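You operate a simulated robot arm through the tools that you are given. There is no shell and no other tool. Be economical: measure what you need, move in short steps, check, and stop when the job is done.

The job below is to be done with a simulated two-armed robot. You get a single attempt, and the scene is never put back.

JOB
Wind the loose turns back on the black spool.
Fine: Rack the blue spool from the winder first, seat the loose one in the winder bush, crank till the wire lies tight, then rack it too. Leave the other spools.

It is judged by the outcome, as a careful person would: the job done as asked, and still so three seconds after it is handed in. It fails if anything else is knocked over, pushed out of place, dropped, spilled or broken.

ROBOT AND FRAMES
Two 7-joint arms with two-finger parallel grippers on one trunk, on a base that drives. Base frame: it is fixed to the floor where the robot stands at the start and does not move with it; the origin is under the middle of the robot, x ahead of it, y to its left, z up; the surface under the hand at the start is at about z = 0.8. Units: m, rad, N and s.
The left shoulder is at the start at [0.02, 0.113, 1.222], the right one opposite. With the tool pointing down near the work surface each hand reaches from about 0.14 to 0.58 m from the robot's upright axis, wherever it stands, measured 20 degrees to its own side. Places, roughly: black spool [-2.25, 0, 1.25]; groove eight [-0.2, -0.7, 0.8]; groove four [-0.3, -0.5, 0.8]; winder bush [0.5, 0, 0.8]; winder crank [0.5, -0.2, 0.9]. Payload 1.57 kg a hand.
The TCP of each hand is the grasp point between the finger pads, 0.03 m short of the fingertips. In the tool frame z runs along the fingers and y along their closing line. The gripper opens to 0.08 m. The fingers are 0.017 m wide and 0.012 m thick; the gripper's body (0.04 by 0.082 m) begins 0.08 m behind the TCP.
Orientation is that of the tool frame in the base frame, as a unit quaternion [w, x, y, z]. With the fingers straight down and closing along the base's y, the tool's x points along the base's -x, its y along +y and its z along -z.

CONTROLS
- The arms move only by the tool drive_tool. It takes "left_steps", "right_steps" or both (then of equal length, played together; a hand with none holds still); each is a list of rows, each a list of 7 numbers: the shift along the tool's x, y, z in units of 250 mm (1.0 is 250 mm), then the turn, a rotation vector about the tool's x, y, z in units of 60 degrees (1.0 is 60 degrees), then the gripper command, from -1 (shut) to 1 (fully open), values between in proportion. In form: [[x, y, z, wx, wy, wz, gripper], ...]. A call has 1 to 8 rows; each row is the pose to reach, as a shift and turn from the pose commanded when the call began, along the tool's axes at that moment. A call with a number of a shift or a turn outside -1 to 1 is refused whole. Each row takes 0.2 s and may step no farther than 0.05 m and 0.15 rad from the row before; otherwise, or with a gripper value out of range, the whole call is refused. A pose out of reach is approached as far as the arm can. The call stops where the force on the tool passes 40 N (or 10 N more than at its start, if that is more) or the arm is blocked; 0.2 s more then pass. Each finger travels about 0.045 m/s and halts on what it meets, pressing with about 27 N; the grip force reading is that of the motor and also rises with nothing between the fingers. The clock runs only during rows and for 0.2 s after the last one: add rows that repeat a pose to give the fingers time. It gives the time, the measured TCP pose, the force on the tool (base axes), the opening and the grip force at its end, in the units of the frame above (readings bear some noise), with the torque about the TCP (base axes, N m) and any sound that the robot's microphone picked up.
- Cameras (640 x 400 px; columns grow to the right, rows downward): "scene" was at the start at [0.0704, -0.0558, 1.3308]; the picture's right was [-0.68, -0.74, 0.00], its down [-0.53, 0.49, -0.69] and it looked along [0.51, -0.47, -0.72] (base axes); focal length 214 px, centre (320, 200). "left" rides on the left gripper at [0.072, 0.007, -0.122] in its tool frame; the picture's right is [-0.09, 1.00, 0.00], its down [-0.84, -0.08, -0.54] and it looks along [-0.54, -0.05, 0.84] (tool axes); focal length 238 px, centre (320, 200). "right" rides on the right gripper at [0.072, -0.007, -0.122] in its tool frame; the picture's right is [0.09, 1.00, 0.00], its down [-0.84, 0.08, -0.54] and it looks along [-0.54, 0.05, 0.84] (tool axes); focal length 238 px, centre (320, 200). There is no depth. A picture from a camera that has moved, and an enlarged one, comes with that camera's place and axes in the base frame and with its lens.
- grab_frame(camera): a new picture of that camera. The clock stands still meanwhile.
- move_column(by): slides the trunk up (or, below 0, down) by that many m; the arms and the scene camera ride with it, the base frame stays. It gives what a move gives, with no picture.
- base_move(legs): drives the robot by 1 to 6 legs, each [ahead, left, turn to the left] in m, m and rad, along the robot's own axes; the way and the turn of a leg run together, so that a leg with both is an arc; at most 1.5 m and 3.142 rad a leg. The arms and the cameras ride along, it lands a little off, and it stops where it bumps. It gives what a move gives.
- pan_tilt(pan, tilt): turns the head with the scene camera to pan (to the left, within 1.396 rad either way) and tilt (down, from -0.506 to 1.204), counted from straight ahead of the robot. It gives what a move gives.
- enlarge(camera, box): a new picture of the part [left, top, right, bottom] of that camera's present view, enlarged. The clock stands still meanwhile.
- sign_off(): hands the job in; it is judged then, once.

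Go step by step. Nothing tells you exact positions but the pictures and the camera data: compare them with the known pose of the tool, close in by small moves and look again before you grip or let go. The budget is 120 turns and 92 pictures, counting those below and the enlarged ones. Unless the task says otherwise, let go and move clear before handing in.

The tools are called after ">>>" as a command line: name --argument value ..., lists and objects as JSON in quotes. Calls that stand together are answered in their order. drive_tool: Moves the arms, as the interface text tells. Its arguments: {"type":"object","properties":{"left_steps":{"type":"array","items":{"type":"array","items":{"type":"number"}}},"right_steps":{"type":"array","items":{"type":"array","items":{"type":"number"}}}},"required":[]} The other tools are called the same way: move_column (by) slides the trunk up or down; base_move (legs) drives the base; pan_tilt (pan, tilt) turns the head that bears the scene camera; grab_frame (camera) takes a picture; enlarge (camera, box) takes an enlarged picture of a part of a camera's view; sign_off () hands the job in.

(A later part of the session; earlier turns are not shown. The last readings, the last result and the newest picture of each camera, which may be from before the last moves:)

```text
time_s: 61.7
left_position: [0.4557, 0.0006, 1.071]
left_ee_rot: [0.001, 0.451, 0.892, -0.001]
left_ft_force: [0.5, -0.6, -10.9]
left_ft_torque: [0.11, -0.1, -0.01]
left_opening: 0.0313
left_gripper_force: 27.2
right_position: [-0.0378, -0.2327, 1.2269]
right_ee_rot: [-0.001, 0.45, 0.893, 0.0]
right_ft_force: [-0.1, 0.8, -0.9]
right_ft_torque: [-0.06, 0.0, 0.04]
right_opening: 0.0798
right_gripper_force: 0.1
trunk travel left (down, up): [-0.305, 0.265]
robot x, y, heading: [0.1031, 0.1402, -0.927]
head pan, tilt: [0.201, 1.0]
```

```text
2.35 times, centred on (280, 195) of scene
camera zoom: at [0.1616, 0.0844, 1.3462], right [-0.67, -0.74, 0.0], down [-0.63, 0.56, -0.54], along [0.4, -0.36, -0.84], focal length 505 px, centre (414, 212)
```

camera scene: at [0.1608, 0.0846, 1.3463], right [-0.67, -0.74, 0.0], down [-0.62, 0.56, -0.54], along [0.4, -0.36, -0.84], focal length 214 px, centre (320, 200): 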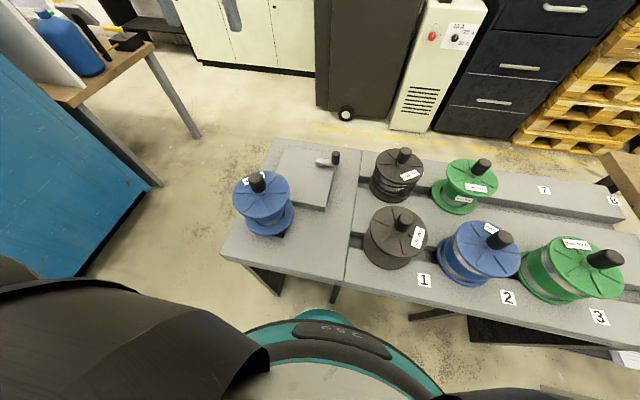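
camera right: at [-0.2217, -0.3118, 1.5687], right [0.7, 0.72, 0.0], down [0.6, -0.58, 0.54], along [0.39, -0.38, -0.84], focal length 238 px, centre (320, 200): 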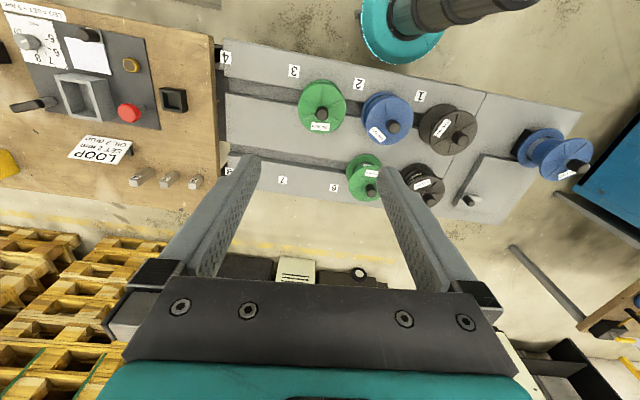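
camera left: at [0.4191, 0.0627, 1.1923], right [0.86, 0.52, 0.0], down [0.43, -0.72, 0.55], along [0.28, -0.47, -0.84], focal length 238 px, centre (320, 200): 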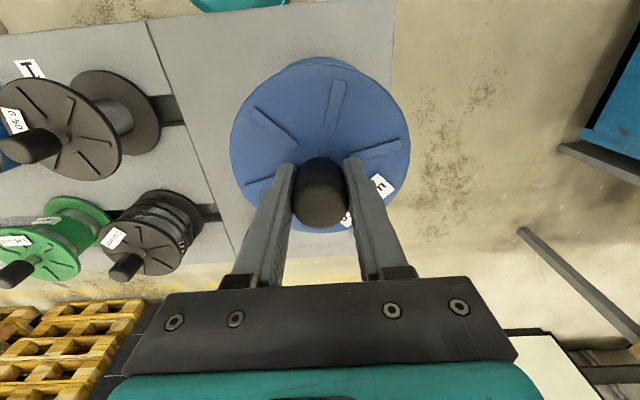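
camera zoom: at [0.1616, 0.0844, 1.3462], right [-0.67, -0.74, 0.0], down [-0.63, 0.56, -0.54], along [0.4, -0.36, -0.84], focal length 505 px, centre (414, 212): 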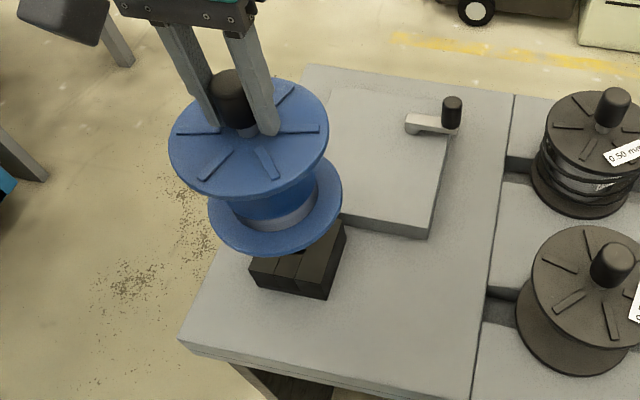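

It lifts clean (about 11 N). Raising it further, then looking at the black bush block and the spool's underside.

>>> drive_tool --left_steps '[[0, 0, -0.18, 0, 0, 0, -1], [0, 0, -0.36, 0, 0, 0, -1], [0, 0, -0.54, 0, 0, 0, -1], [0, 0, -0.72, 0, 0, 0, -1], [0, 0, -0.9, 0, 0, 0, -1], [0, 0, -0.9, 0, 0, 0, -1]]'

>>> enlarge --camera "scene" --box '[180, 20, 380, 270]'

>>> enlarge --camera "scene" --box '[240, 170, 320, 240]'

```text
time_s: 63.1
left_position: [0.4582, 0.0036, 1.2959]
left_ee_rot: [0.001, 0.45, 0.893, 0.0]
left_ft_force: [-0.4, 0.3, -10.6]
left_ft_torque: [0.11, -0.12, -0.01]
left_opening: 0.0313
left_gripper_force: 27.2
right_position: [-0.0375, -0.2352, 1.2259]
right_ee_rot: [-0.001, 0.45, 0.893, 0.0]
right_ft_force: [0.8, 0.1, 0.1]
right_ft_torque: [0.01, 0.01, -0.02]
right_opening: 0.08
right_gripper_force: 0.0
trunk travel left (down, up): [-0.305, 0.265]
robot x, y, heading: [0.1042, 0.1434, -0.935]
head pan, tilt: [0.201, 1.0]
```

```text
1.60 times, centred on (280, 145) of scene
camera zoom: at [0.1621, 0.0843, 1.3462], right [-0.67, -0.74, 0.0], down [-0.63, 0.56, -0.54], along [0.4, -0.36, -0.84], focal length 343 px, centre (384, 288)
```

zoom: 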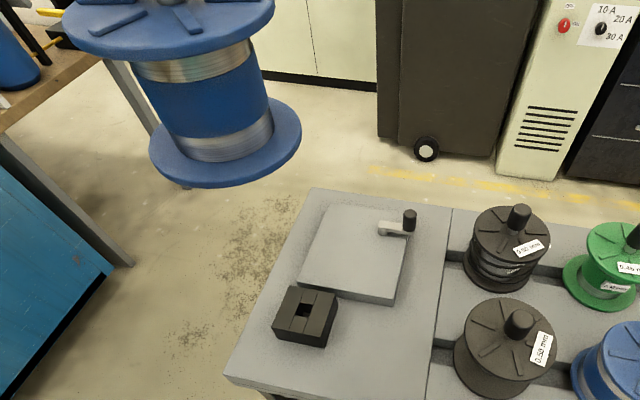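

```text
5.71 times, centred on (280, 205) of scene
camera zoom: at [0.1621, 0.0843, 1.3462], right [-0.67, -0.74, 0.0], down [-0.63, 0.56, -0.54], along [0.4, -0.36, -0.84], focal length 1226 px, centre (549, 171)
```

zoom: 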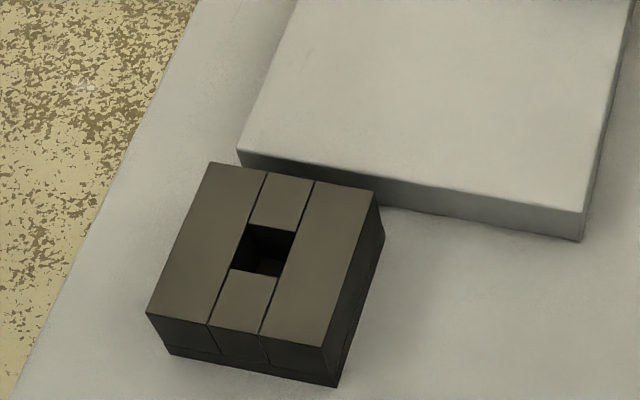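

The bush is a block with a small square hole, so the spool must have a stub underneath. I'll raise the spool above the camera to see its underside before racking.

>>> drive_tool --left_steps '[[0, 0, -0.18, 0, 0, 0, -1], [0, 0, -0.36, 0, 0, 0, -1], [0, 0, -0.54, 0, 0, 0, -1], [0, 0, -0.72, 0, 0, 0, -1], [0, 0, -0.9, 0, 0, 0, -1], [0, 0, -0.9, 0, 0, 0, -1]]'

>>> pan_tilt --pan 0.55 --tilt -0.2

>>> grab_frame --camera "scene"

```text
time_s: 64.5
left_position: [0.447, 0.0017, 1.4515]
left_ee_rot: [0.003, 0.451, 0.893, -0.002]
left_ft_force: [0.8, 0.2, -11.9]
left_ft_torque: [0.11, -0.16, -0.04]
left_opening: 0.031
left_gripper_force: 27.3
left hand out of reach, approached as far as the arm can: row 4, 5, 6
right_position: [-0.0381, -0.2341, 1.2274]
right_ee_rot: [0.0, 0.45, 0.893, 0.001]
right_ft_force: [0.2, 0.0, -0.2]
right_ft_torque: [-0.04, 0.02, -0.02]
right_opening: 0.0801
right_gripper_force: 0.0
trunk travel left (down, up): [-0.305, 0.265]
robot x, y, heading: [0.1026, 0.1418, -0.937]
head pan, tilt: [0.201, 1.0]
```

```text
time_s: 65.9
left_position: [0.4462, 0.0023, 1.4502]
left_ee_rot: [0.002, 0.45, 0.893, -0.002]
left_ft_force: [0.0, -0.3, -11.0]
left_ft_torque: [0.01, 0.0, -0.01]
left_opening: 0.0308
left_gripper_force: 26.6
right_position: [-0.0378, -0.2348, 1.2262]
right_ee_rot: [0.0, 0.45, 0.893, 0.0]
right_ft_force: [-1.1, -0.1, -0.7]
right_ft_torque: [-0.03, 0.02, 0.0]
right_opening: 0.0801
right_gripper_force: 0.1
trunk travel left (down, up): [-0.305, 0.265]
robot x, y, heading: [0.1012, 0.1423, -0.938]
head pan, tilt: [0.55, -0.201]
```

```text
52 pictures are left
camera scene: at [0.1871, 0.0998, 1.4508], right [-0.38, -0.93, 0.0], down [0.18, -0.07, -0.98], along [0.91, -0.37, 0.2], focal length 214 px, centre (320, 200)
```

scene: 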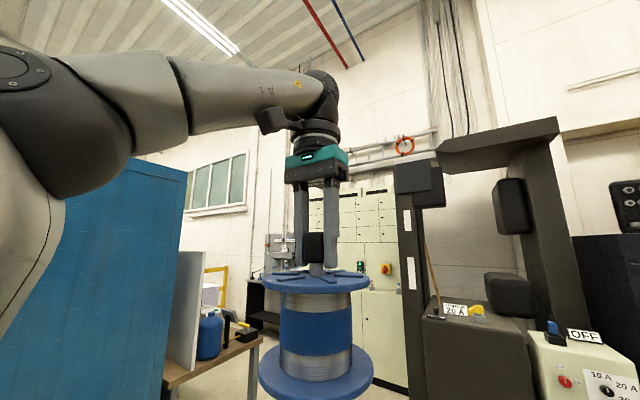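

The underside stays hidden, but the spool hangs straight. I'll lower it slightly and carry it along the rack (spool bottom above 1.1) to groove 4 by driving right about 0.85 m.

>>> drive_tool --left_steps '[[0, 0, 0.1, 0, 0, 0, -1], [0, 0, 0.2, 0, 0, 0, -1], [0, 0, 0.3, 0, 0, 0, -1], [0, 0, 0.4, 0, 0, 0, -1], [0, 0, 0.48, 0, 0, 0, -1], [0, 0, 0.48, 0, 0, 0, -1]]'

>>> base_move --legs '[[0, -0.5, 0], [0, -0.33, 0]]'

>>> pan_tilt --pan 0.2 --tilt 1.0

>>> grab_frame --camera "scene"

>>> grab_frame --camera "left"

```text
time_s: 67.3
left_position: [0.4466, 0.002, 1.3313]
left_ee_rot: [0.002, 0.45, 0.893, -0.002]
left_ft_force: [-0.4, 0.0, -11.4]
left_ft_torque: [-0.02, -0.01, 0.0]
left_opening: 0.0304
left_gripper_force: 26.6
right_position: [-0.0381, -0.2341, 1.226]
right_ee_rot: [-0.001, 0.45, 0.893, 0.002]
right_ft_force: [0.8, 0.7, -0.7]
right_ft_torque: [-0.01, -0.02, -0.02]
right_opening: 0.0801
right_gripper_force: 0.2
trunk travel left (down, up): [-0.305, 0.265]
robot x, y, heading: [0.104, 0.1416, -0.934]
head pan, tilt: [0.55, -0.201]
```

```text
time_s: 72.1
left_position: [-0.2226, -0.492, 1.3328]
left_ee_rot: [0.001, 0.449, 0.894, -0.001]
left_ft_force: [-0.1, -0.4, -12.5]
left_ft_torque: [0.02, -0.01, 0.02]
left_opening: 0.0305
left_gripper_force: 26.8
right_position: [-0.7054, -0.731, 1.2275]
right_ee_rot: [0.0, 0.449, 0.894, 0.001]
right_ft_force: [-1.2, -0.5, 0.3]
right_ft_torque: [0.02, -0.02, 0.01]
right_opening: 0.0799
right_gripper_force: 0.0
trunk travel left (down, up): [-0.305, 0.265]
robot x, y, heading: [-0.5646, -0.3546, -0.934]
head pan, tilt: [0.55, -0.201]
```

```text
time_s: 73.5
left_position: [-0.222, -0.4931, 1.3324]
left_ee_rot: [0.002, 0.448, 0.894, 0.0]
left_ft_force: [-0.9, -1.1, -11.2]
left_ft_torque: [0.0, 0.03, 0.02]
left_opening: 0.0304
left_gripper_force: 26.8
right_position: [-0.7042, -0.7316, 1.2271]
right_ee_rot: [-0.001, 0.449, 0.893, 0.0]
right_ft_force: [-0.1, 0.0, -0.2]
right_ft_torque: [-0.01, 0.02, 0.0]
right_opening: 0.0801
right_gripper_force: 0.0
trunk travel left (down, up): [-0.305, 0.265]
robot x, y, heading: [-0.57, -0.351, -0.933]
head pan, tilt: [0.201, 1.0]
```

```text
51 pictures are left
camera scene: at [-0.5063, -0.4112, 1.3463], right [-0.67, -0.75, 0.0], down [-0.63, 0.56, -0.54], along [0.4, -0.36, -0.84], focal length 214 px, centre (320, 200)
```

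scene: 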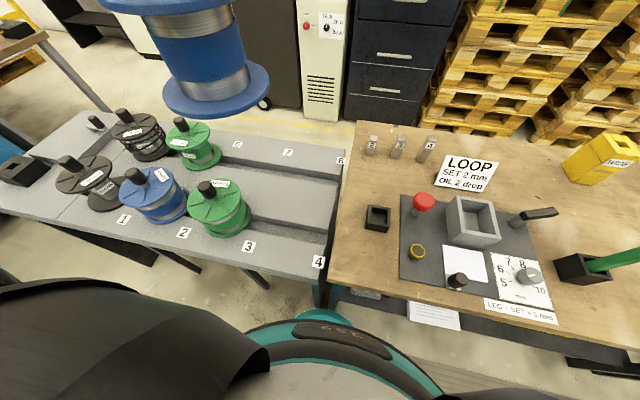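

```text
50 pictures are left
camera left: at [-0.2595, -0.4303, 1.4547], right [0.85, 0.52, 0.0], down [0.44, -0.72, 0.55], along [0.28, -0.47, -0.84], focal length 238 px, centre (320, 200)
```

left: 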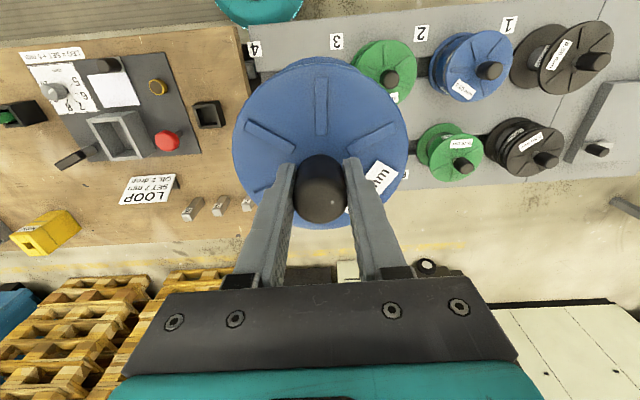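

Groove 4 lies at the end of the near row, beside the bench. Zooming on the rack end to measure the grooves.

>>> enlarge --camera "scene" --box '[104, 110, 360, 270]'

>>> enlarge --camera "scene" --box '[230, 140, 350, 215]'

```text
2.50 times, centred on (232, 190) of scene
camera zoom: at [-0.5063, -0.4112, 1.3463], right [-0.67, -0.75, 0.0], down [-0.63, 0.56, -0.54], along [0.4, -0.36, -0.84], focal length 536 px, centre (540, 225)
```

zoom: 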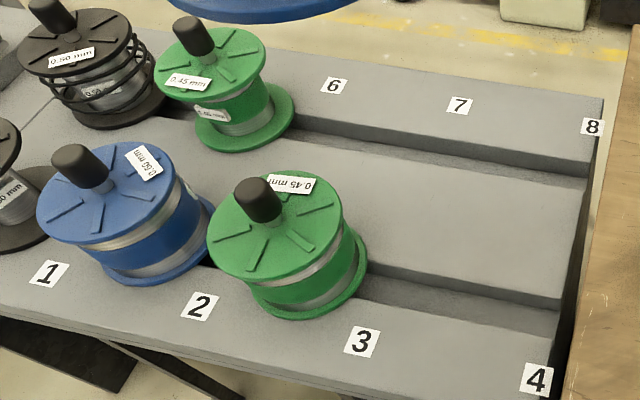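

```text
5.33 times, centred on (290, 178) of scene
camera zoom: at [-0.5063, -0.4112, 1.3463], right [-0.67, -0.75, 0.0], down [-0.63, 0.56, -0.54], along [0.4, -0.36, -0.84], focal length 1144 px, centre (480, 320)
```

zoom: 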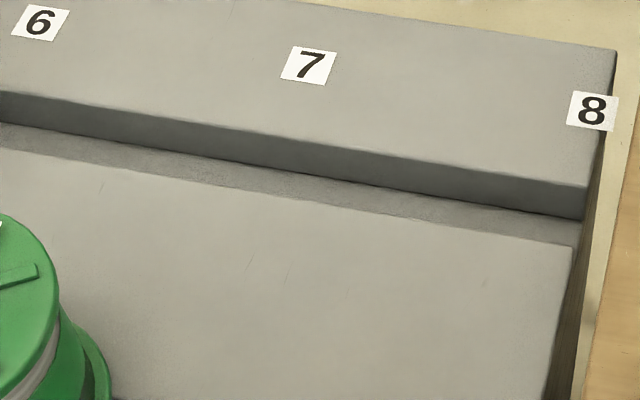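

Groove 4's seat works out at about [-0.262, -0.517] (0.19 m spacing past spool 3, on the groove line). Moving over it and lowering part way.

>>> drive_tool --left_steps '[[0.01, -0.1, 0.05, 0, 0, 0, -1], [0.019, -0.186, 0.1, 0, 0, 0, -1], [0.019, -0.186, 0.25, 0, 0, 0, -1], [0.019, -0.186, 0.4, 0, 0, 0, -1], [0.019, -0.186, 0.55, 0, 0, 0, -1], [0.019, -0.186, 0.7, 0, 0, 0, -1], [0.019, -0.186, 0.85, 0, 0, 0, -1], [0.019, -0.186, 1.0, 0, 0, 0, -1]]'

>>> grab_frame --camera "scene"

```text
time_s: 75.3
left_position: [-0.26, -0.5188, 1.0814]
left_ee_rot: [0.002, 0.448, 0.894, -0.003]
left_ft_force: [0.6, -0.4, -12.0]
left_ft_torque: [0.04, 0.02, 0.03]
left_opening: 0.0303
left_gripper_force: 26.9
right_position: [-0.7039, -0.7311, 1.2267]
right_ee_rot: [-0.001, 0.448, 0.894, 0.001]
right_ft_force: [-0.8, -0.9, 0.0]
right_ft_torque: [-0.02, -0.04, 0.0]
right_opening: 0.08
right_gripper_force: 0.0
trunk travel left (down, up): [-0.305, 0.265]
robot x, y, heading: [-0.5682, -0.3541, -0.933]
head pan, tilt: [0.201, 1.0]
```

```text
47 pictures are left
camera scene: at [-0.5062, -0.4111, 1.3462], right [-0.67, -0.75, 0.0], down [-0.63, 0.56, -0.54], along [0.4, -0.36, -0.84], focal length 214 px, centre (320, 200)
```

scene: 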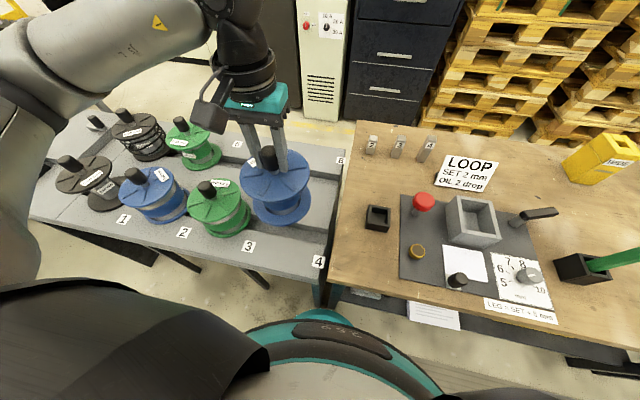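

On line. Lowering further to just above the groove.

>>> drive_tool --left_steps '[[0, 0, 0.15, 0, 0, 0, -1], [0, 0, 0.3, 0, 0, 0, -1], [0, 0, 0.4, 0, 0, 0, -1], [0, 0, 0.44, 0, 0, 0, -1], [0, 0, 0.44, 0, 0, 0, -1]]'

>>> enlarge --camera "scene" --box '[200, 120, 360, 280]'

```text
time_s: 76.5
left_position: [-0.2615, -0.5167, 0.9713]
left_ee_rot: [0.002, 0.448, 0.894, -0.001]
left_ft_force: [0.7, -0.6, -10.4]
left_ft_torque: [-0.01, 0.02, 0.03]
left_opening: 0.0301
left_gripper_force: 26.9
right_position: [-0.7042, -0.7305, 1.2257]
right_ee_rot: [-0.002, 0.448, 0.894, 0.0]
right_ft_force: [0.6, 0.4, 0.3]
right_ft_torque: [-0.02, 0.0, 0.01]
right_opening: 0.0796
right_gripper_force: 0.1
trunk travel left (down, up): [-0.305, 0.265]
robot x, y, heading: [-0.5654, -0.3553, -0.929]
head pan, tilt: [0.201, 1.0]
```

```text
2.50 times, centred on (280, 200) of scene
camera zoom: at [-0.5064, -0.4112, 1.3462], right [-0.67, -0.75, 0.0], down [-0.63, 0.56, -0.54], along [0.4, -0.36, -0.84], focal length 536 px, centre (420, 200)
```

zoom: 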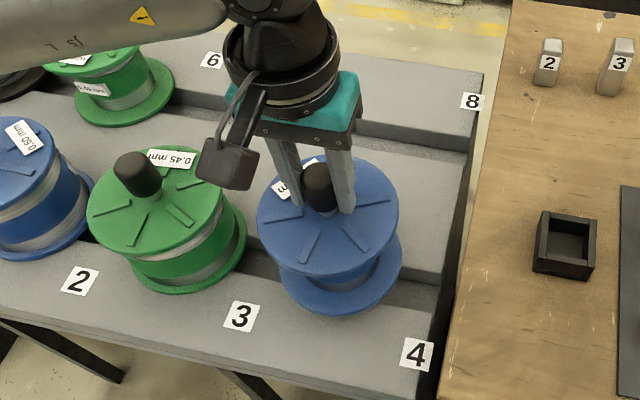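

Looks aligned in row with the green one. Lowering in small steps to feel the seat.

>>> drive_tool --left_steps '[[0, 0, 0.03, 0, 0, 0, -1], [0, 0, 0.06, 0, 0, 0, -1], [0, 0, 0.08, 0, 0, 0, -1], [0, 0, 0.1, 0, 0, 0, -1]]'

>>> enlarge --camera "scene" --box '[200, 120, 360, 280]'

```text
time_s: 77.5
left_position: [-0.2622, -0.5178, 0.9479]
left_ee_rot: [0.002, 0.448, 0.894, 0.0]
left_ft_force: [-0.1, -0.4, -10.6]
left_ft_torque: [0.0, -0.01, 0.02]
left_opening: 0.0305
left_gripper_force: 27.1
right_position: [-0.7041, -0.7296, 1.2257]
right_ee_rot: [-0.001, 0.449, 0.894, 0.001]
right_ft_force: [0.5, -0.7, -0.1]
right_ft_torque: [-0.01, 0.0, -0.01]
right_opening: 0.08
right_gripper_force: 0.1
trunk travel left (down, up): [-0.305, 0.265]
robot x, y, heading: [-0.5651, -0.3545, -0.93]
head pan, tilt: [0.201, 1.0]
```

```text
2.50 times, centred on (280, 200) of scene
camera zoom: at [-0.5064, -0.4112, 1.3462], right [-0.67, -0.75, 0.0], down [-0.63, 0.56, -0.54], along [0.4, -0.36, -0.84], focal length 536 px, centre (420, 200)
```

zoom: 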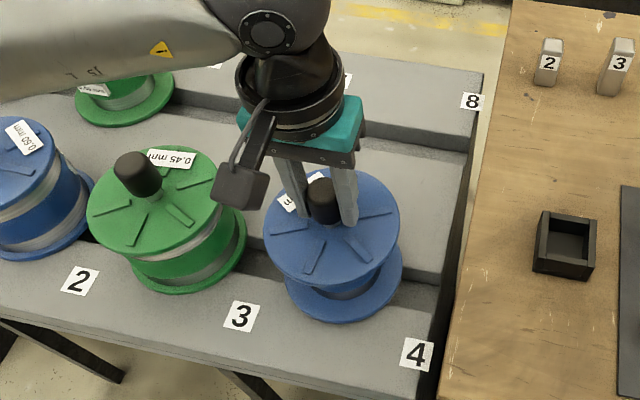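

Still about 1 cm up. Continuing down.

>>> drive_tool --left_steps '[[0, 0, 0.016, 0, 0, 0, -1], [0, 0, 0.03, 0, 0, 0, -1], [0, 0, 0.042, 0, 0, 0, -1], [0, 0, 0.052, 0, 0, 0, -1]]'

```text
time_s: 78.5
left_position: [-0.2604, -0.5179, 0.9357]
left_ee_rot: [0.005, 0.448, 0.894, -0.003]
left_ft_force: [1.8, 1.1, 19.1]
left_ft_torque: [0.27, -0.43, 0.08]
left_opening: 0.0303
left_gripper_force: 27.0
right_position: [-0.7054, -0.7295, 1.2262]
right_ee_rot: [0.0, 0.448, 0.894, 0.001]
right_ft_force: [0.1, -0.4, 1.0]
right_ft_torque: [0.01, -0.03, -0.02]
right_opening: 0.0801
right_gripper_force: 0.0
trunk travel left (down, up): [-0.305, 0.265]
robot x, y, heading: [-0.563, -0.3558, -0.93]
head pan, tilt: [0.201, 1.0]
```

Contact now (z 0.936). Checking whether it is seated before letting go.

>>> enlarge --camera "scene" --box '[200, 160, 328, 270]'

```text
3.64 times, centred on (264, 215) of scene
camera zoom: at [-0.5076, -0.4103, 1.3465], right [-0.67, -0.75, 0.0], down [-0.63, 0.56, -0.54], along [0.4, -0.36, -0.84], focal length 780 px, centre (524, 146)
```

zoom: 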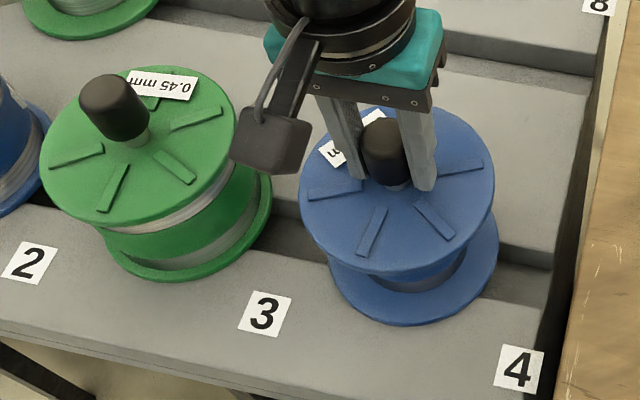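

It matches the green spool's position relative to its label, so it is seated. Relaxing the push slightly, opening and rising.

>>> drive_tool --left_steps '[[0, 0, -0.01, 0, 0, 0, -1], [0, 0, -0.01, 0, 0, 0, 0.2], [0, 0, -0.01, 0, 0, 0, 0.8], [0, 0, -0.01, 0, 0, 0, 1], [0, 0, -0.01, 0, 0, 0, 1], [0, 0, -0.15, 0, 0, 0, 1], [0, 0, -0.33, 0, 0, 0, 1], [0, 0, -0.5, 0, 0, 0, 1]]'

>>> enlarge --camera "scene" --box '[100, 100, 356, 270]'

>>> grab_frame --camera "left"

```text
time_s: 80.3
left_position: [-0.2628, -0.5167, 1.0604]
left_ee_rot: [0.002, 0.448, 0.894, -0.001]
left_ft_force: [0.7, 0.6, -0.2]
left_ft_torque: [0.04, -0.02, 0.03]
left_opening: 0.0801
left_gripper_force: 0.1
right_position: [-0.7038, -0.731, 1.2268]
right_ee_rot: [0.0, 0.448, 0.894, 0.001]
right_ft_force: [0.3, 0.1, 0.0]
right_ft_torque: [0.05, -0.01, 0.01]
right_opening: 0.0799
right_gripper_force: 0.1
trunk travel left (down, up): [-0.305, 0.265]
robot x, y, heading: [-0.5634, -0.356, -0.933]
head pan, tilt: [0.201, 1.0]
```

```text
2.35 times, centred on (228, 185) of scene
camera zoom: at [-0.5071, -0.411, 1.3463], right [-0.67, -0.75, 0.0], down [-0.63, 0.56, -0.54], along [0.4, -0.36, -0.84], focal length 505 px, centre (536, 235)
```

zoom: 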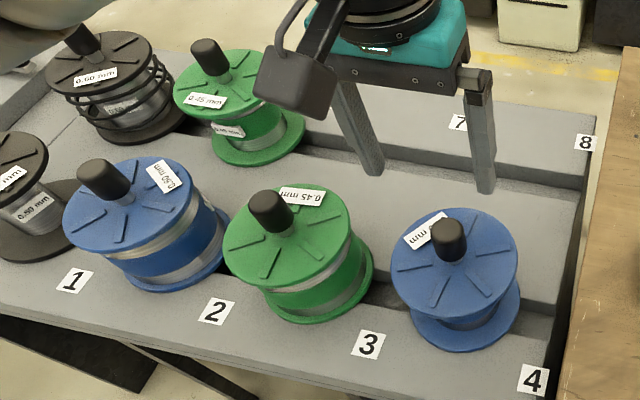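

```text
42 pictures are left
camera left: at [-0.3001, -0.4551, 1.1819], right [0.85, 0.52, 0.0], down [0.44, -0.72, 0.55], along [0.28, -0.47, -0.84], focal length 238 px, centre (320, 200)
```

left: 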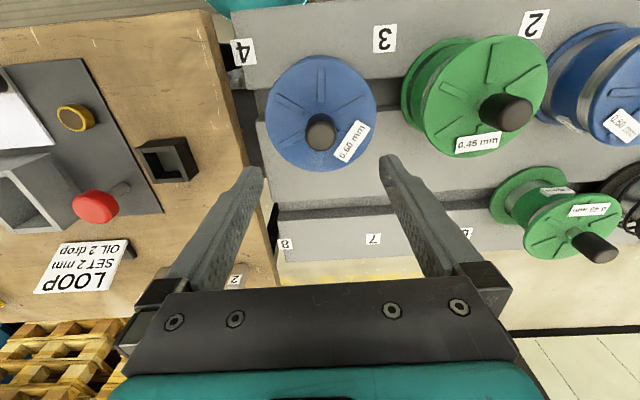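

Blue is racked and standing in groove 4. Raising the hand and driving left to the loose black spool at groove 5.

>>> drive_tool --left_steps '[[0, 0, -0.18, 0, 0, 0, 1], [0, 0, -0.36, 0, 0, 0, 1], [0, 0, -0.48, 0, 0, 0, 1]]'

>>> base_move --legs '[[0.01, 0.6, 0]]'

>>> grab_frame --camera "left"

>>> grab_frame --camera "scene"

```text
time_s: 81.1
left_position: [-0.262, -0.5181, 1.1792]
left_ee_rot: [0.001, 0.448, 0.894, -0.001]
left_ft_force: [-0.3, 0.4, -0.4]
left_ft_torque: [0.0, -0.01, 0.0]
left_opening: 0.0801
left_gripper_force: 0.0
right_position: [-0.7062, -0.7309, 1.2255]
right_ee_rot: [0.001, 0.449, 0.893, 0.001]
right_ft_force: [-0.2, 0.7, 1.0]
right_ft_torque: [0.01, -0.01, 0.03]
right_opening: 0.08
right_gripper_force: 0.1
trunk travel left (down, up): [-0.305, 0.265]
robot x, y, heading: [-0.5649, -0.3577, -0.93]
head pan, tilt: [0.201, 1.0]
```

```text
time_s: 84.5
left_position: [0.2296, -0.1628, 1.1795]
left_ee_rot: [0.002, 0.448, 0.894, -0.001]
left_ft_force: [0.6, -0.2, -0.2]
left_ft_torque: [0.01, 0.01, 0.01]
left_opening: 0.0803
left_gripper_force: 0.1
right_position: [-0.2134, -0.3773, 1.2255]
right_ee_rot: [0.0, 0.448, 0.894, 0.0]
right_ft_force: [0.3, 0.6, 0.0]
right_ft_torque: [0.01, 0.02, -0.02]
right_opening: 0.0799
right_gripper_force: 0.2
trunk travel left (down, up): [-0.305, 0.265]
robot x, y, heading: [-0.074, -0.0015, -0.924]
head pan, tilt: [0.201, 1.0]
```

```text
41 pictures are left
camera left: at [0.1919, -0.1007, 1.3002], right [0.85, 0.52, 0.0], down [0.44, -0.71, 0.55], along [0.29, -0.47, -0.84], focal length 238 px, centre (320, 200)
```

left: 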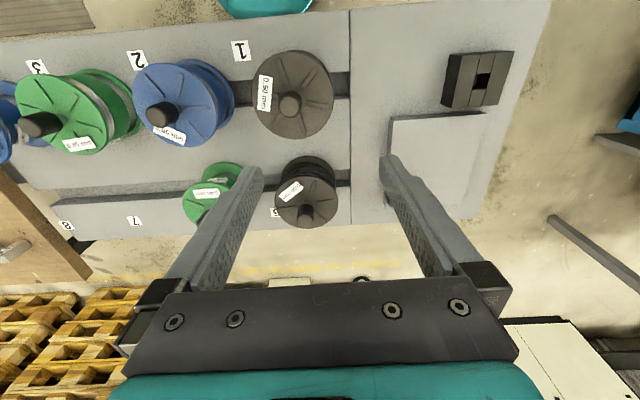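

```text
40 pictures are left
camera scene: at [-0.0155, -0.0565, 1.3463], right [-0.67, -0.75, 0.0], down [-0.63, 0.56, -0.54], along [0.4, -0.36, -0.84], focal length 214 px, centre (320, 200)
```

scene: 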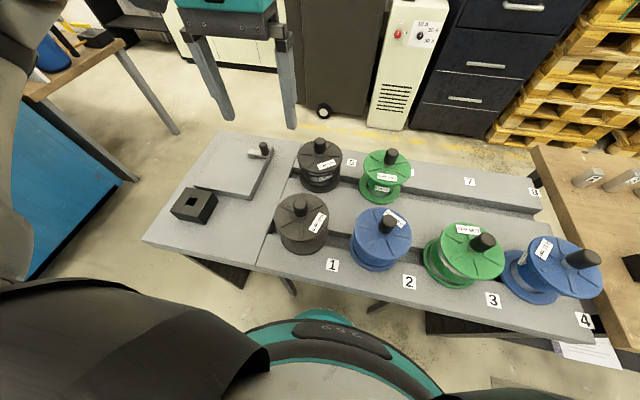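

The loose spool's knob is at about [0.311, -0.345, 0.94]. Moving over it and looking again.

>>> drive_tool --left_steps '[[-0.17, -0.04, 0, 0, 0, 0, 1], [-0.34, -0.08, 0, 0, 0, 0, 1], [-0.51, -0.12, 0, 0, 0, 0, 1], [-0.68, -0.155, 0, 0, 0, 0, 1], [-0.777, -0.175, 0.12, 0, 0, 0, 1], [-0.777, -0.175, 0.3, 0, 0, 0, 1], [-0.777, -0.175, 0.46, 0, 0, 0, 1], [-0.777, -0.175, 0.46, 0, 0, 0, 1]]'

>>> grab_frame --camera "left"

```text
time_s: 86.3
left_position: [0.3109, -0.3473, 1.0639]
left_ee_rot: [0.003, 0.447, 0.894, -0.001]
left_ft_force: [0.4, 0.1, 0.2]
left_ft_torque: [-0.02, 0.0, 0.0]
left_opening: 0.0801
left_gripper_force: 0.0
right_position: [-0.2137, -0.3769, 1.2259]
right_ee_rot: [0.0, 0.447, 0.894, 0.001]
right_ft_force: [0.3, -0.3, -0.1]
right_ft_torque: [0.03, 0.01, -0.02]
right_opening: 0.0801
right_gripper_force: 0.0
trunk travel left (down, up): [-0.305, 0.265]
robot x, y, heading: [-0.0741, 0.0016, -0.931]
head pan, tilt: [0.201, 1.0]
```

```text
39 pictures are left
camera left: at [0.2724, -0.2851, 1.1857], right [0.85, 0.52, 0.0], down [0.44, -0.71, 0.55], along [0.29, -0.47, -0.84], focal length 238 px, centre (320, 200)
```

left: 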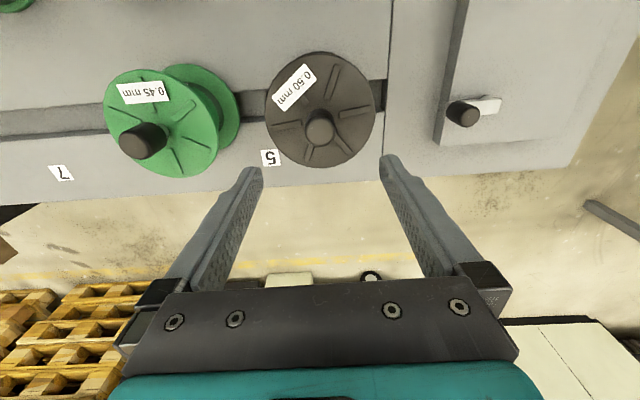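

Knob is centred with its top near 0.94. Descending to z ≈ 0.942 and closing.

>>> drive_tool --left_steps '[[0, 0, 0.15, 0, 0, 0, 1], [0, 0, 0.3, 0, 0, 0, 1], [0, 0, 0.42, 0, 0, 0, 1], [0, 0, 0.488, 0, 0, 0, 1], [0, 0, 0.488, 0, 0, 0, 1]]'

>>> grab_frame --camera "left"

>>> enlarge --camera "scene" --box '[260, 90, 400, 210]'

```text
time_s: 87.5
left_position: [0.3102, -0.3453, 0.9423]
left_ee_rot: [0.002, 0.448, 0.894, -0.001]
left_ft_force: [-0.1, -0.3, -0.5]
left_ft_torque: [0.04, -0.03, -0.01]
left_opening: 0.08
left_gripper_force: 0.0
right_position: [-0.2138, -0.3776, 1.2279]
right_ee_rot: [0.0, 0.448, 0.894, 0.001]
right_ft_force: [-0.7, -0.2, 0.1]
right_ft_torque: [-0.01, -0.03, -0.01]
right_opening: 0.0801
right_gripper_force: 0.0
trunk travel left (down, up): [-0.305, 0.265]
robot x, y, heading: [-0.0764, -0.0035, -0.925]
head pan, tilt: [0.201, 1.0]
```

```text
38 pictures are left
camera left: at [0.2732, -0.2834, 1.0646], right [0.85, 0.52, 0.0], down [0.44, -0.71, 0.55], along [0.29, -0.47, -0.84], focal length 238 px, centre (320, 200)
```

left: 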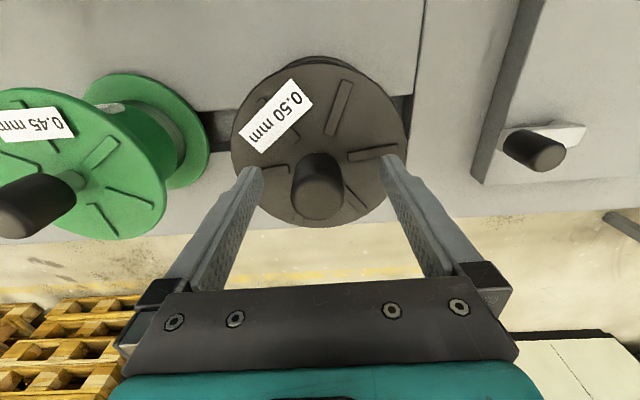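

```text
3.33 times, centred on (330, 150) of scene
camera zoom: at [-0.0159, -0.0567, 1.3463], right [-0.67, -0.75, 0.0], down [-0.63, 0.56, -0.54], along [0.4, -0.36, -0.84], focal length 715 px, centre (287, 367)
```

zoom: 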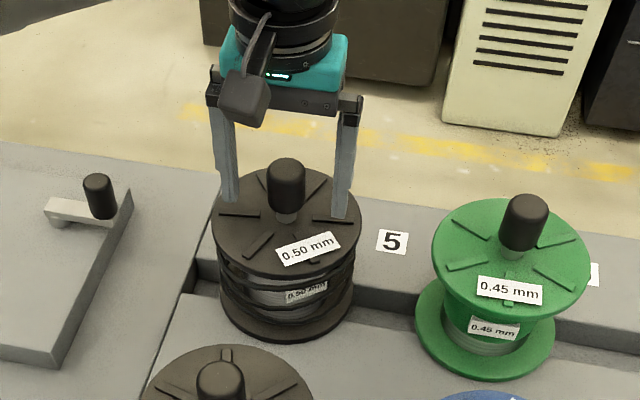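

Good alignment; closing on the knob.

>>> drive_tool --left_steps '[[0, 0, 0, 0, 0, 0, 0], [0, 0, 0, 0, 0, 0, -1], [0, 0, 0, 0, 0, 0, -1], [0, 0, 0, 0, 0, 0, -1], [0, 0, 0, 0, 0, 0, -1], [0, 0, 0, 0, 0, 0, -1]]'

>>> grab_frame --camera "left"

```text
time_s: 88.9
left_position: [0.3099, -0.3456, 0.9429]
left_ee_rot: [0.003, 0.448, 0.894, -0.001]
left_ft_force: [-3.2, -2.7, 1.0]
left_ft_torque: [0.1, -0.14, 0.05]
left_opening: 0.0318
left_gripper_force: 26.9
right_position: [-0.2136, -0.377, 1.2263]
right_ee_rot: [0.0, 0.448, 0.894, 0.001]
right_ft_force: [0.5, 0.4, 0.6]
right_ft_torque: [0.01, 0.03, 0.01]
right_opening: 0.08
right_gripper_force: 0.1
trunk travel left (down, up): [-0.305, 0.265]
robot x, y, heading: [-0.0719, 0.0014, -0.93]
head pan, tilt: [0.201, 1.0]
```

```text
36 pictures are left
camera left: at [0.2725, -0.2839, 1.0651], right [0.85, 0.52, 0.0], down [0.44, -0.71, 0.55], along [0.29, -0.47, -0.84], focal length 238 px, centre (320, 200)
```

left: 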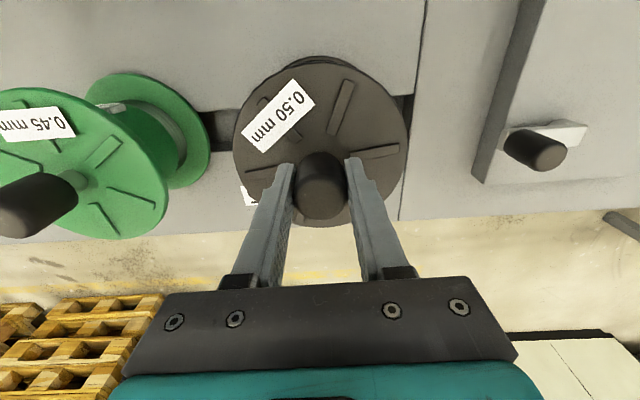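

Gripped (0.032 m). Lifting straight out of the groove.

>>> drive_tool --left_steps '[[0, 0, -0.06, 0, 0, 0, -1], [0, 0, -0.14, 0, 0, 0, -1], [0, 0, -0.26, 0, 0, 0, -1], [0, 0, -0.42, 0, 0, 0, -1], [0, 0, -0.58, 0, 0, 0, -1], [0, 0, -0.74, 0, 0, 0, -1], [0, 0, -0.88, 0, 0, 0, -1], [0, 0, -0.88, 0, 0, 0, -1]]'

>>> grab_frame --camera "scene"

```text
time_s: 90.7
left_position: [0.3132, -0.3449, 1.162]
left_ee_rot: [0.001, 0.448, 0.894, 0.0]
left_ft_force: [0.5, -0.6, -11.1]
left_ft_torque: [-0.09, 0.16, 0.0]
left_opening: 0.0316
left_gripper_force: 27.0
right_position: [-0.2129, -0.3776, 1.2272]
right_ee_rot: [-0.001, 0.447, 0.894, 0.001]
right_ft_force: [0.5, 0.6, 0.7]
right_ft_torque: [-0.01, 0.0, -0.02]
right_opening: 0.0802
right_gripper_force: 0.1
trunk travel left (down, up): [-0.305, 0.265]
robot x, y, heading: [-0.0733, 0.0016, -0.924]
head pan, tilt: [0.201, 1.0]
```

```text
35 pictures are left
camera scene: at [-0.015, -0.0575, 1.3462], right [-0.67, -0.75, 0.0], down [-0.63, 0.56, -0.54], along [0.4, -0.36, -0.84], focal length 214 px, centre (320, 200)
```

scene: 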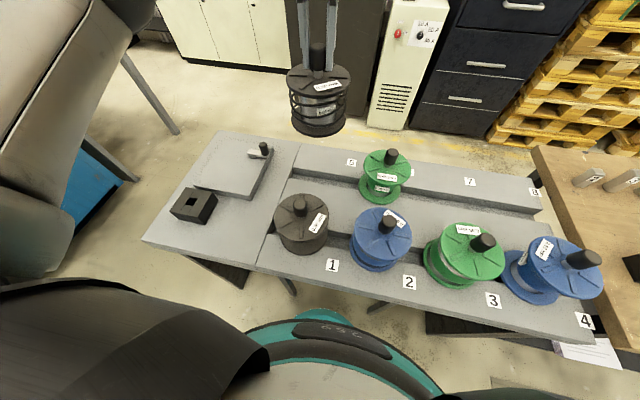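

It comes out clean with the loops attached. Driving left to bring the bush within reach.

>>> base_move --legs '[[0, 0.225, 0]]'

```text
time_s: 92.4
left_position: [0.4908, -0.2123, 1.1626]
left_ee_rot: [0.002, 0.449, 0.894, -0.001]
left_ft_force: [0.2, 0.0, -11.4]
left_ft_torque: [-0.09, 0.13, 0.01]
left_opening: 0.0317
left_gripper_force: 26.4
right_position: [-0.0343, -0.2448, 1.2266]
right_ee_rot: [0.0, 0.449, 0.894, 0.0]
right_ft_force: [0.0, 0.7, 0.0]
right_ft_torque: [-0.01, 0.0, -0.01]
right_opening: 0.08
right_gripper_force: 0.1
trunk travel left (down, up): [-0.305, 0.265]
robot x, y, heading: [0.1044, 0.1276, -0.934]
head pan, tilt: [0.201, 1.0]
```

Moving the spool horizontally over the bush.

>>> drive_tool --left_steps '[[0.15, 0.08, 0, 0, 0, 0, -1], [0.3, 0.16, 0, 0, 0, 0, -1], [0.45, 0.24, 0, 0, 0, 0, -1], [0.6, 0.32, 0, 0, 0, 0, -1], [0.752, 0.396, 0, 0, 0, 0, -1], [0.752, 0.396, 0.14, 0, 0, 0, -1], [0.752, 0.396, 0.28, 0, 0, 0, -1], [0.752, 0.396, 0.28, 0, 0, 0, -1]]'

>>> enlarge --camera "scene" --box '[200, 110, 360, 280]'

>>> grab_frame --camera "left"

```text
time_s: 94.2
left_position: [0.4583, -0.0025, 1.0921]
left_ee_rot: [0.001, 0.448, 0.894, -0.001]
left_ft_force: [-0.4, -0.3, -11.3]
left_ft_torque: [-0.11, 0.06, -0.04]
left_opening: 0.0314
left_gripper_force: 27.1
right_position: [-0.035, -0.2445, 1.2266]
right_ee_rot: [0.0, 0.448, 0.894, 0.001]
right_ft_force: [0.2, 0.6, 0.6]
right_ft_torque: [-0.01, -0.01, 0.01]
right_opening: 0.0798
right_gripper_force: 0.0
trunk travel left (down, up): [-0.305, 0.265]
robot x, y, heading: [0.1056, 0.129, -0.932]
head pan, tilt: [0.201, 1.0]
```

```text
2.35 times, centred on (280, 195) of scene
camera zoom: at [0.1629, 0.0759, 1.3462], right [-0.67, -0.75, 0.0], down [-0.63, 0.56, -0.54], along [0.4, -0.36, -0.84], focal length 505 px, centre (414, 212)
```

zoom: 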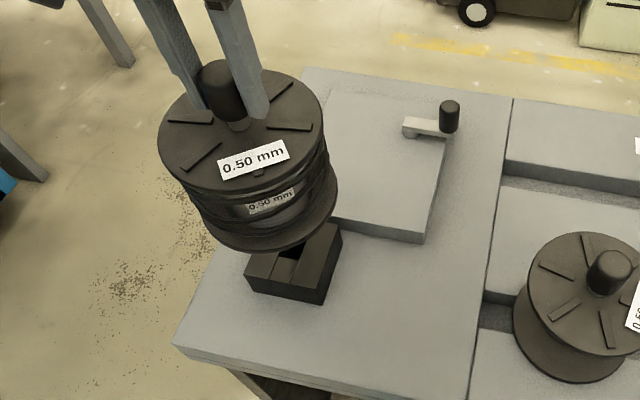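

```text
33 pictures are left
camera left: at [0.4205, 0.0593, 1.2142], right [0.85, 0.52, 0.0], down [0.44, -0.72, 0.55], along [0.28, -0.47, -0.84], focal length 238 px, centre (320, 200)
```

left: 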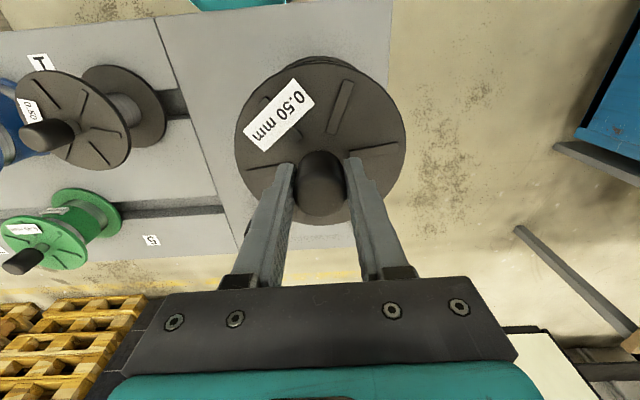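

Over the bush. Lowering in small steps, feeling for the stub entering the hole (expected seat z ≈ 0.986).

>>> drive_tool --left_steps '[[0, 0, 0.08, 0, 0, 0, -1], [0, 0, 0.16, 0, 0, 0, -1], [0, 0, 0.21, 0, 0, 0, -1], [0, 0, 0.25, 0, 0, 0, -1], [0, 0, 0.29, 0, 0, 0, -1], [0, 0, 0.32, 0, 0, 0, -1], [0, 0, 0.35, 0, 0, 0, -1]]'

>>> enlarge --camera "scene" --box '[200, 110, 360, 280]'

```text
time_s: 95.8
left_position: [0.4588, -0.0016, 1.0034]
left_ee_rot: [0.001, 0.449, 0.894, -0.001]
left_ft_force: [-1.0, 1.8, -11.1]
left_ft_torque: [0.17, -0.01, -0.01]
left_opening: 0.0316
left_gripper_force: 27.3
right_position: [-0.0356, -0.2437, 1.2268]
right_ee_rot: [-0.001, 0.449, 0.894, 0.001]
right_ft_force: [0.0, 0.2, 0.1]
right_ft_torque: [0.02, 0.01, 0.02]
right_opening: 0.0798
right_gripper_force: 0.0
trunk travel left (down, up): [-0.305, 0.265]
robot x, y, heading: [0.1053, 0.1333, -0.932]
head pan, tilt: [0.201, 1.0]
```

```text
2.35 times, centred on (280, 195) of scene
camera zoom: at [0.1627, 0.0763, 1.3462], right [-0.67, -0.75, 0.0], down [-0.63, 0.56, -0.54], along [0.4, -0.36, -0.84], focal length 505 px, centre (414, 212)
```

zoom: 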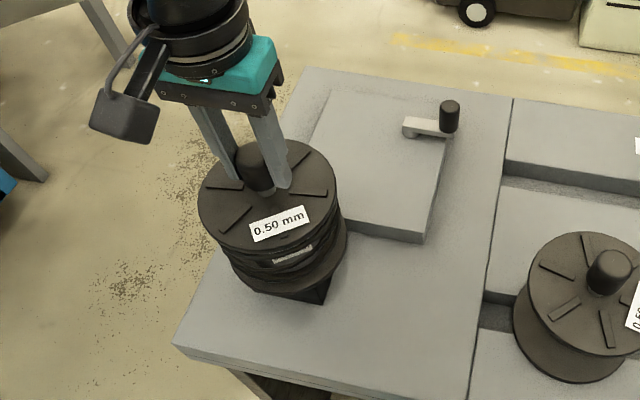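

A slight sideways force shows the stub is in the hole. Shifting 2 mm with it and going on down.

>>> drive_tool --left_steps '[[0.008, 0, 0.02, 0, 0, 0, -1], [0.008, 0, 0.04, 0, 0, 0, -1], [0.008, 0, 0.055, 0, 0, 0, -1], [0.008, 0, 0.068, 0, 0, 0, -1]]'

```text
time_s: 96.8
left_position: [0.4583, -0.0009, 0.9881]
left_ee_rot: [0.005, 0.447, 0.894, -0.003]
left_ft_force: [4.7, 2.3, 18.8]
left_ft_torque: [0.1, -0.21, -0.03]
left_opening: 0.0317
left_gripper_force: 27.1
right_position: [-0.0356, -0.2427, 1.227]
right_ee_rot: [0.0, 0.448, 0.894, 0.001]
right_ft_force: [0.3, -0.3, -0.4]
right_ft_torque: [-0.01, 0.0, -0.01]
right_opening: 0.08
right_gripper_force: 0.2
trunk travel left (down, up): [-0.305, 0.265]
robot x, y, heading: [0.1014, 0.1295, -0.929]
head pan, tilt: [0.201, 1.0]
```

Seated at 0.988, as predicted. Releasing and rising clear.

>>> drive_tool --left_steps '[[0, 0, -0.012, 0, 0, 0, -1], [0, 0, -0.012, 0, 0, 0, 0.2], [0, 0, -0.012, 0, 0, 0, 0.8], [0, 0, -0.012, 0, 0, 0, 1], [0, 0, -0.012, 0, 0, 0, 1], [0, 0, -0.15, 0, 0, 0, 1], [0, 0, -0.3, 0, 0, 0, 1], [0, 0, -0.42, 0, 0, 0, 1]]'

>>> enlarge --camera "scene" --box '[200, 120, 360, 250]'

>>> grab_frame --camera "left"

```text
time_s: 98.6
left_position: [0.4566, -0.0013, 1.0924]
left_ee_rot: [0.001, 0.448, 0.894, -0.001]
left_ft_force: [-0.1, -0.1, 0.0]
left_ft_torque: [0.0, 0.0, 0.05]
left_opening: 0.08
left_gripper_force: 0.1
right_position: [-0.0353, -0.2442, 1.2261]
right_ee_rot: [-0.001, 0.448, 0.894, 0.002]
right_ft_force: [-0.5, -0.8, 0.0]
right_ft_torque: [-0.01, -0.03, 0.0]
right_opening: 0.0801
right_gripper_force: 0.1
trunk travel left (down, up): [-0.305, 0.265]
robot x, y, heading: [0.1022, 0.1307, -0.933]
head pan, tilt: [0.201, 1.0]
```

```text
3.08 times, centred on (280, 185) of scene
camera zoom: at [0.1622, 0.0762, 1.3463], right [-0.67, -0.75, 0.0], down [-0.63, 0.56, -0.54], along [0.4, -0.36, -0.84], focal length 660 px, centre (443, 246)
```

zoom: 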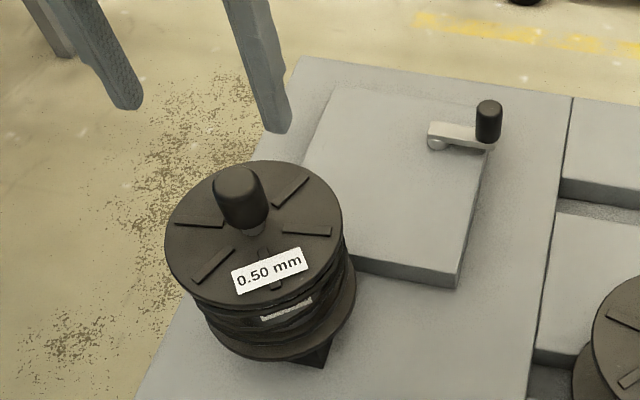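

```text
30 pictures are left
camera left: at [0.4187, 0.0616, 1.2144], right [0.85, 0.52, 0.0], down [0.44, -0.72, 0.55], along [0.28, -0.47, -0.84], focal length 238 px, centre (320, 200)
```

left: 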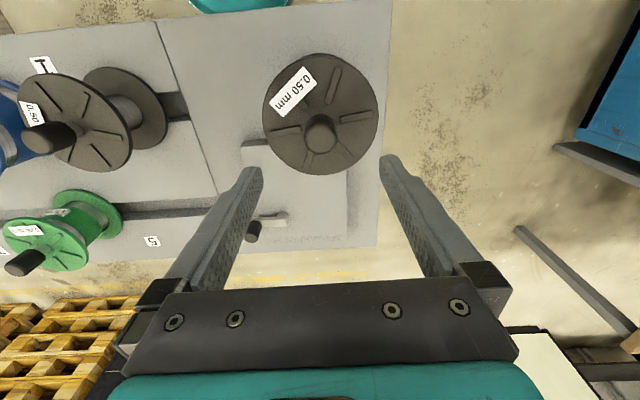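

The black spool stands upright in the bush. Next the crank: knob near [0.456, -0.245, ~0.89], pivot near [0.50, -0.22]. Moving the left hand above it to measure.

>>> drive_tool --left_steps '[[-0.156, -0.117, 0, 0, 0, 0, 1], [-0.312, -0.234, 0, 0, 0, 0, 1], [-0.468, -0.35, 0, 0, 0, 0, 1], [-0.624, -0.467, 0, 0, 0, 0, 1], [-0.78, -0.584, 0, 0, 0, 0, 1], [-0.78, -0.584, 0.15, 0, 0, 0, 1], [-0.78, -0.584, 0.25, 0, 0, 0, 1], [-0.78, -0.584, 0.25, 0, 0, 0, 1]]'

>>> enlarge --camera "left" --box '[160, 0, 480, 200]'

```text
time_s: 100.4
left_position: [0.4583, -0.2439, 1.0303]
left_ee_rot: [0.003, 0.448, 0.894, -0.002]
left_ft_force: [0.3, 0.2, -0.6]
left_ft_torque: [0.02, -0.03, -0.02]
left_opening: 0.0799
left_gripper_force: 0.1
right_position: [-0.0361, -0.2433, 1.2258]
right_ee_rot: [0.001, 0.449, 0.894, 0.001]
right_ft_force: [-0.4, -0.2, -0.3]
right_ft_torque: [0.01, -0.04, 0.02]
right_opening: 0.0801
right_gripper_force: 0.1
trunk travel left (down, up): [-0.305, 0.265]
robot x, y, heading: [0.1016, 0.1305, -0.928]
head pan, tilt: [0.201, 1.0]
```

```text
2.00 times, centred on (320, 100) of left
camera zoom: at [0.4198, -0.1819, 1.1522], right [0.85, 0.52, 0.0], down [0.44, -0.71, 0.55], along [0.29, -0.47, -0.84], focal length 477 px, centre (320, 400)
```

zoom: 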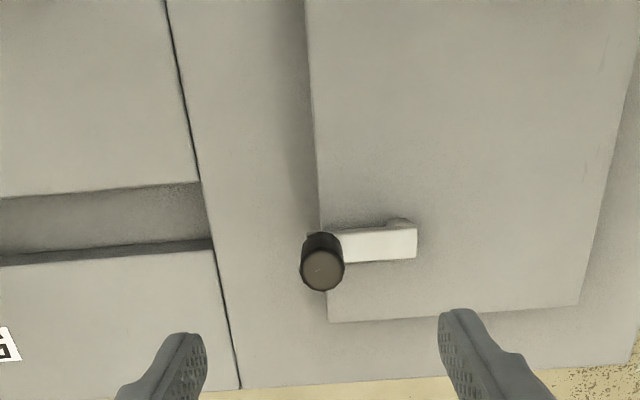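

Knob top is at about [0.462, -0.249, 0.90], pivot about [0.502, -0.222], so crank radius about 0.048 m. Descending on the knob and gripping.

>>> drive_tool --left_steps '[[-0.028, 0, 0.15, 0, 0, 0, 0.3], [-0.028, 0, 0.3, 0, 0, 0, 0.3], [-0.028, 0, 0.45, 0, 0, 0, 0.3], [-0.028, 0, 0.577, 0, 0, 0, 0.3], [-0.028, 0, 0.577, 0, 0, 0, 0.3]]'

>>> grab_frame --camera "left"

>>> enlarge --camera "scene" --box '[240, 90, 400, 190]'

```text
time_s: 101.6
left_position: [0.4623, -0.2505, 0.8862]
left_ee_rot: [0.003, 0.448, 0.894, -0.001]
left_ft_force: [0.2, 0.5, -0.6]
left_ft_torque: [-0.03, 0.01, -0.01]
left_opening: 0.052
left_gripper_force: 0.1
right_position: [-0.0371, -0.2439, 1.2258]
right_ee_rot: [0.001, 0.449, 0.893, 0.0]
right_ft_force: [-0.3, 0.6, -1.1]
right_ft_torque: [0.03, -0.01, 0.0]
right_opening: 0.08
right_gripper_force: 0.1
trunk travel left (down, up): [-0.305, 0.265]
robot x, y, heading: [0.101, 0.1325, -0.928]
head pan, tilt: [0.201, 1.0]
```

```text
28 pictures are left
camera left: at [0.4238, -0.1884, 1.0091], right [0.85, 0.52, 0.0], down [0.44, -0.71, 0.55], along [0.29, -0.47, -0.84], focal length 238 px, centre (320, 200)
```

left: 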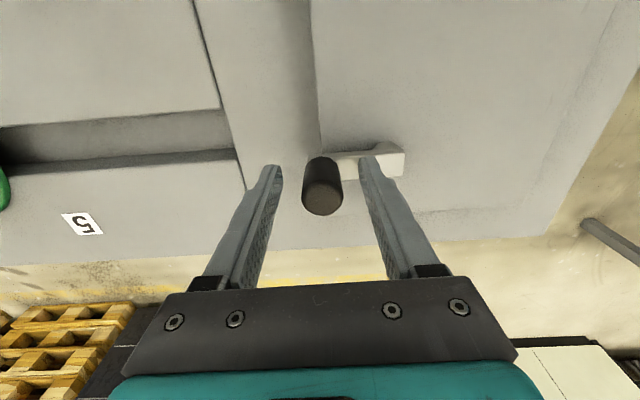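

```text
4.00 times, centred on (320, 140) of scene
camera zoom: at [0.1623, 0.0765, 1.3463], right [-0.67, -0.75, 0.0], down [-0.63, 0.56, -0.54], along [0.4, -0.36, -0.84], focal length 858 px, centre (320, 440)
```

zoom: 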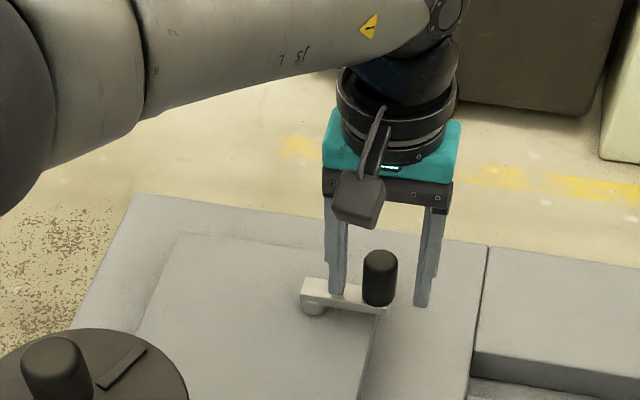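

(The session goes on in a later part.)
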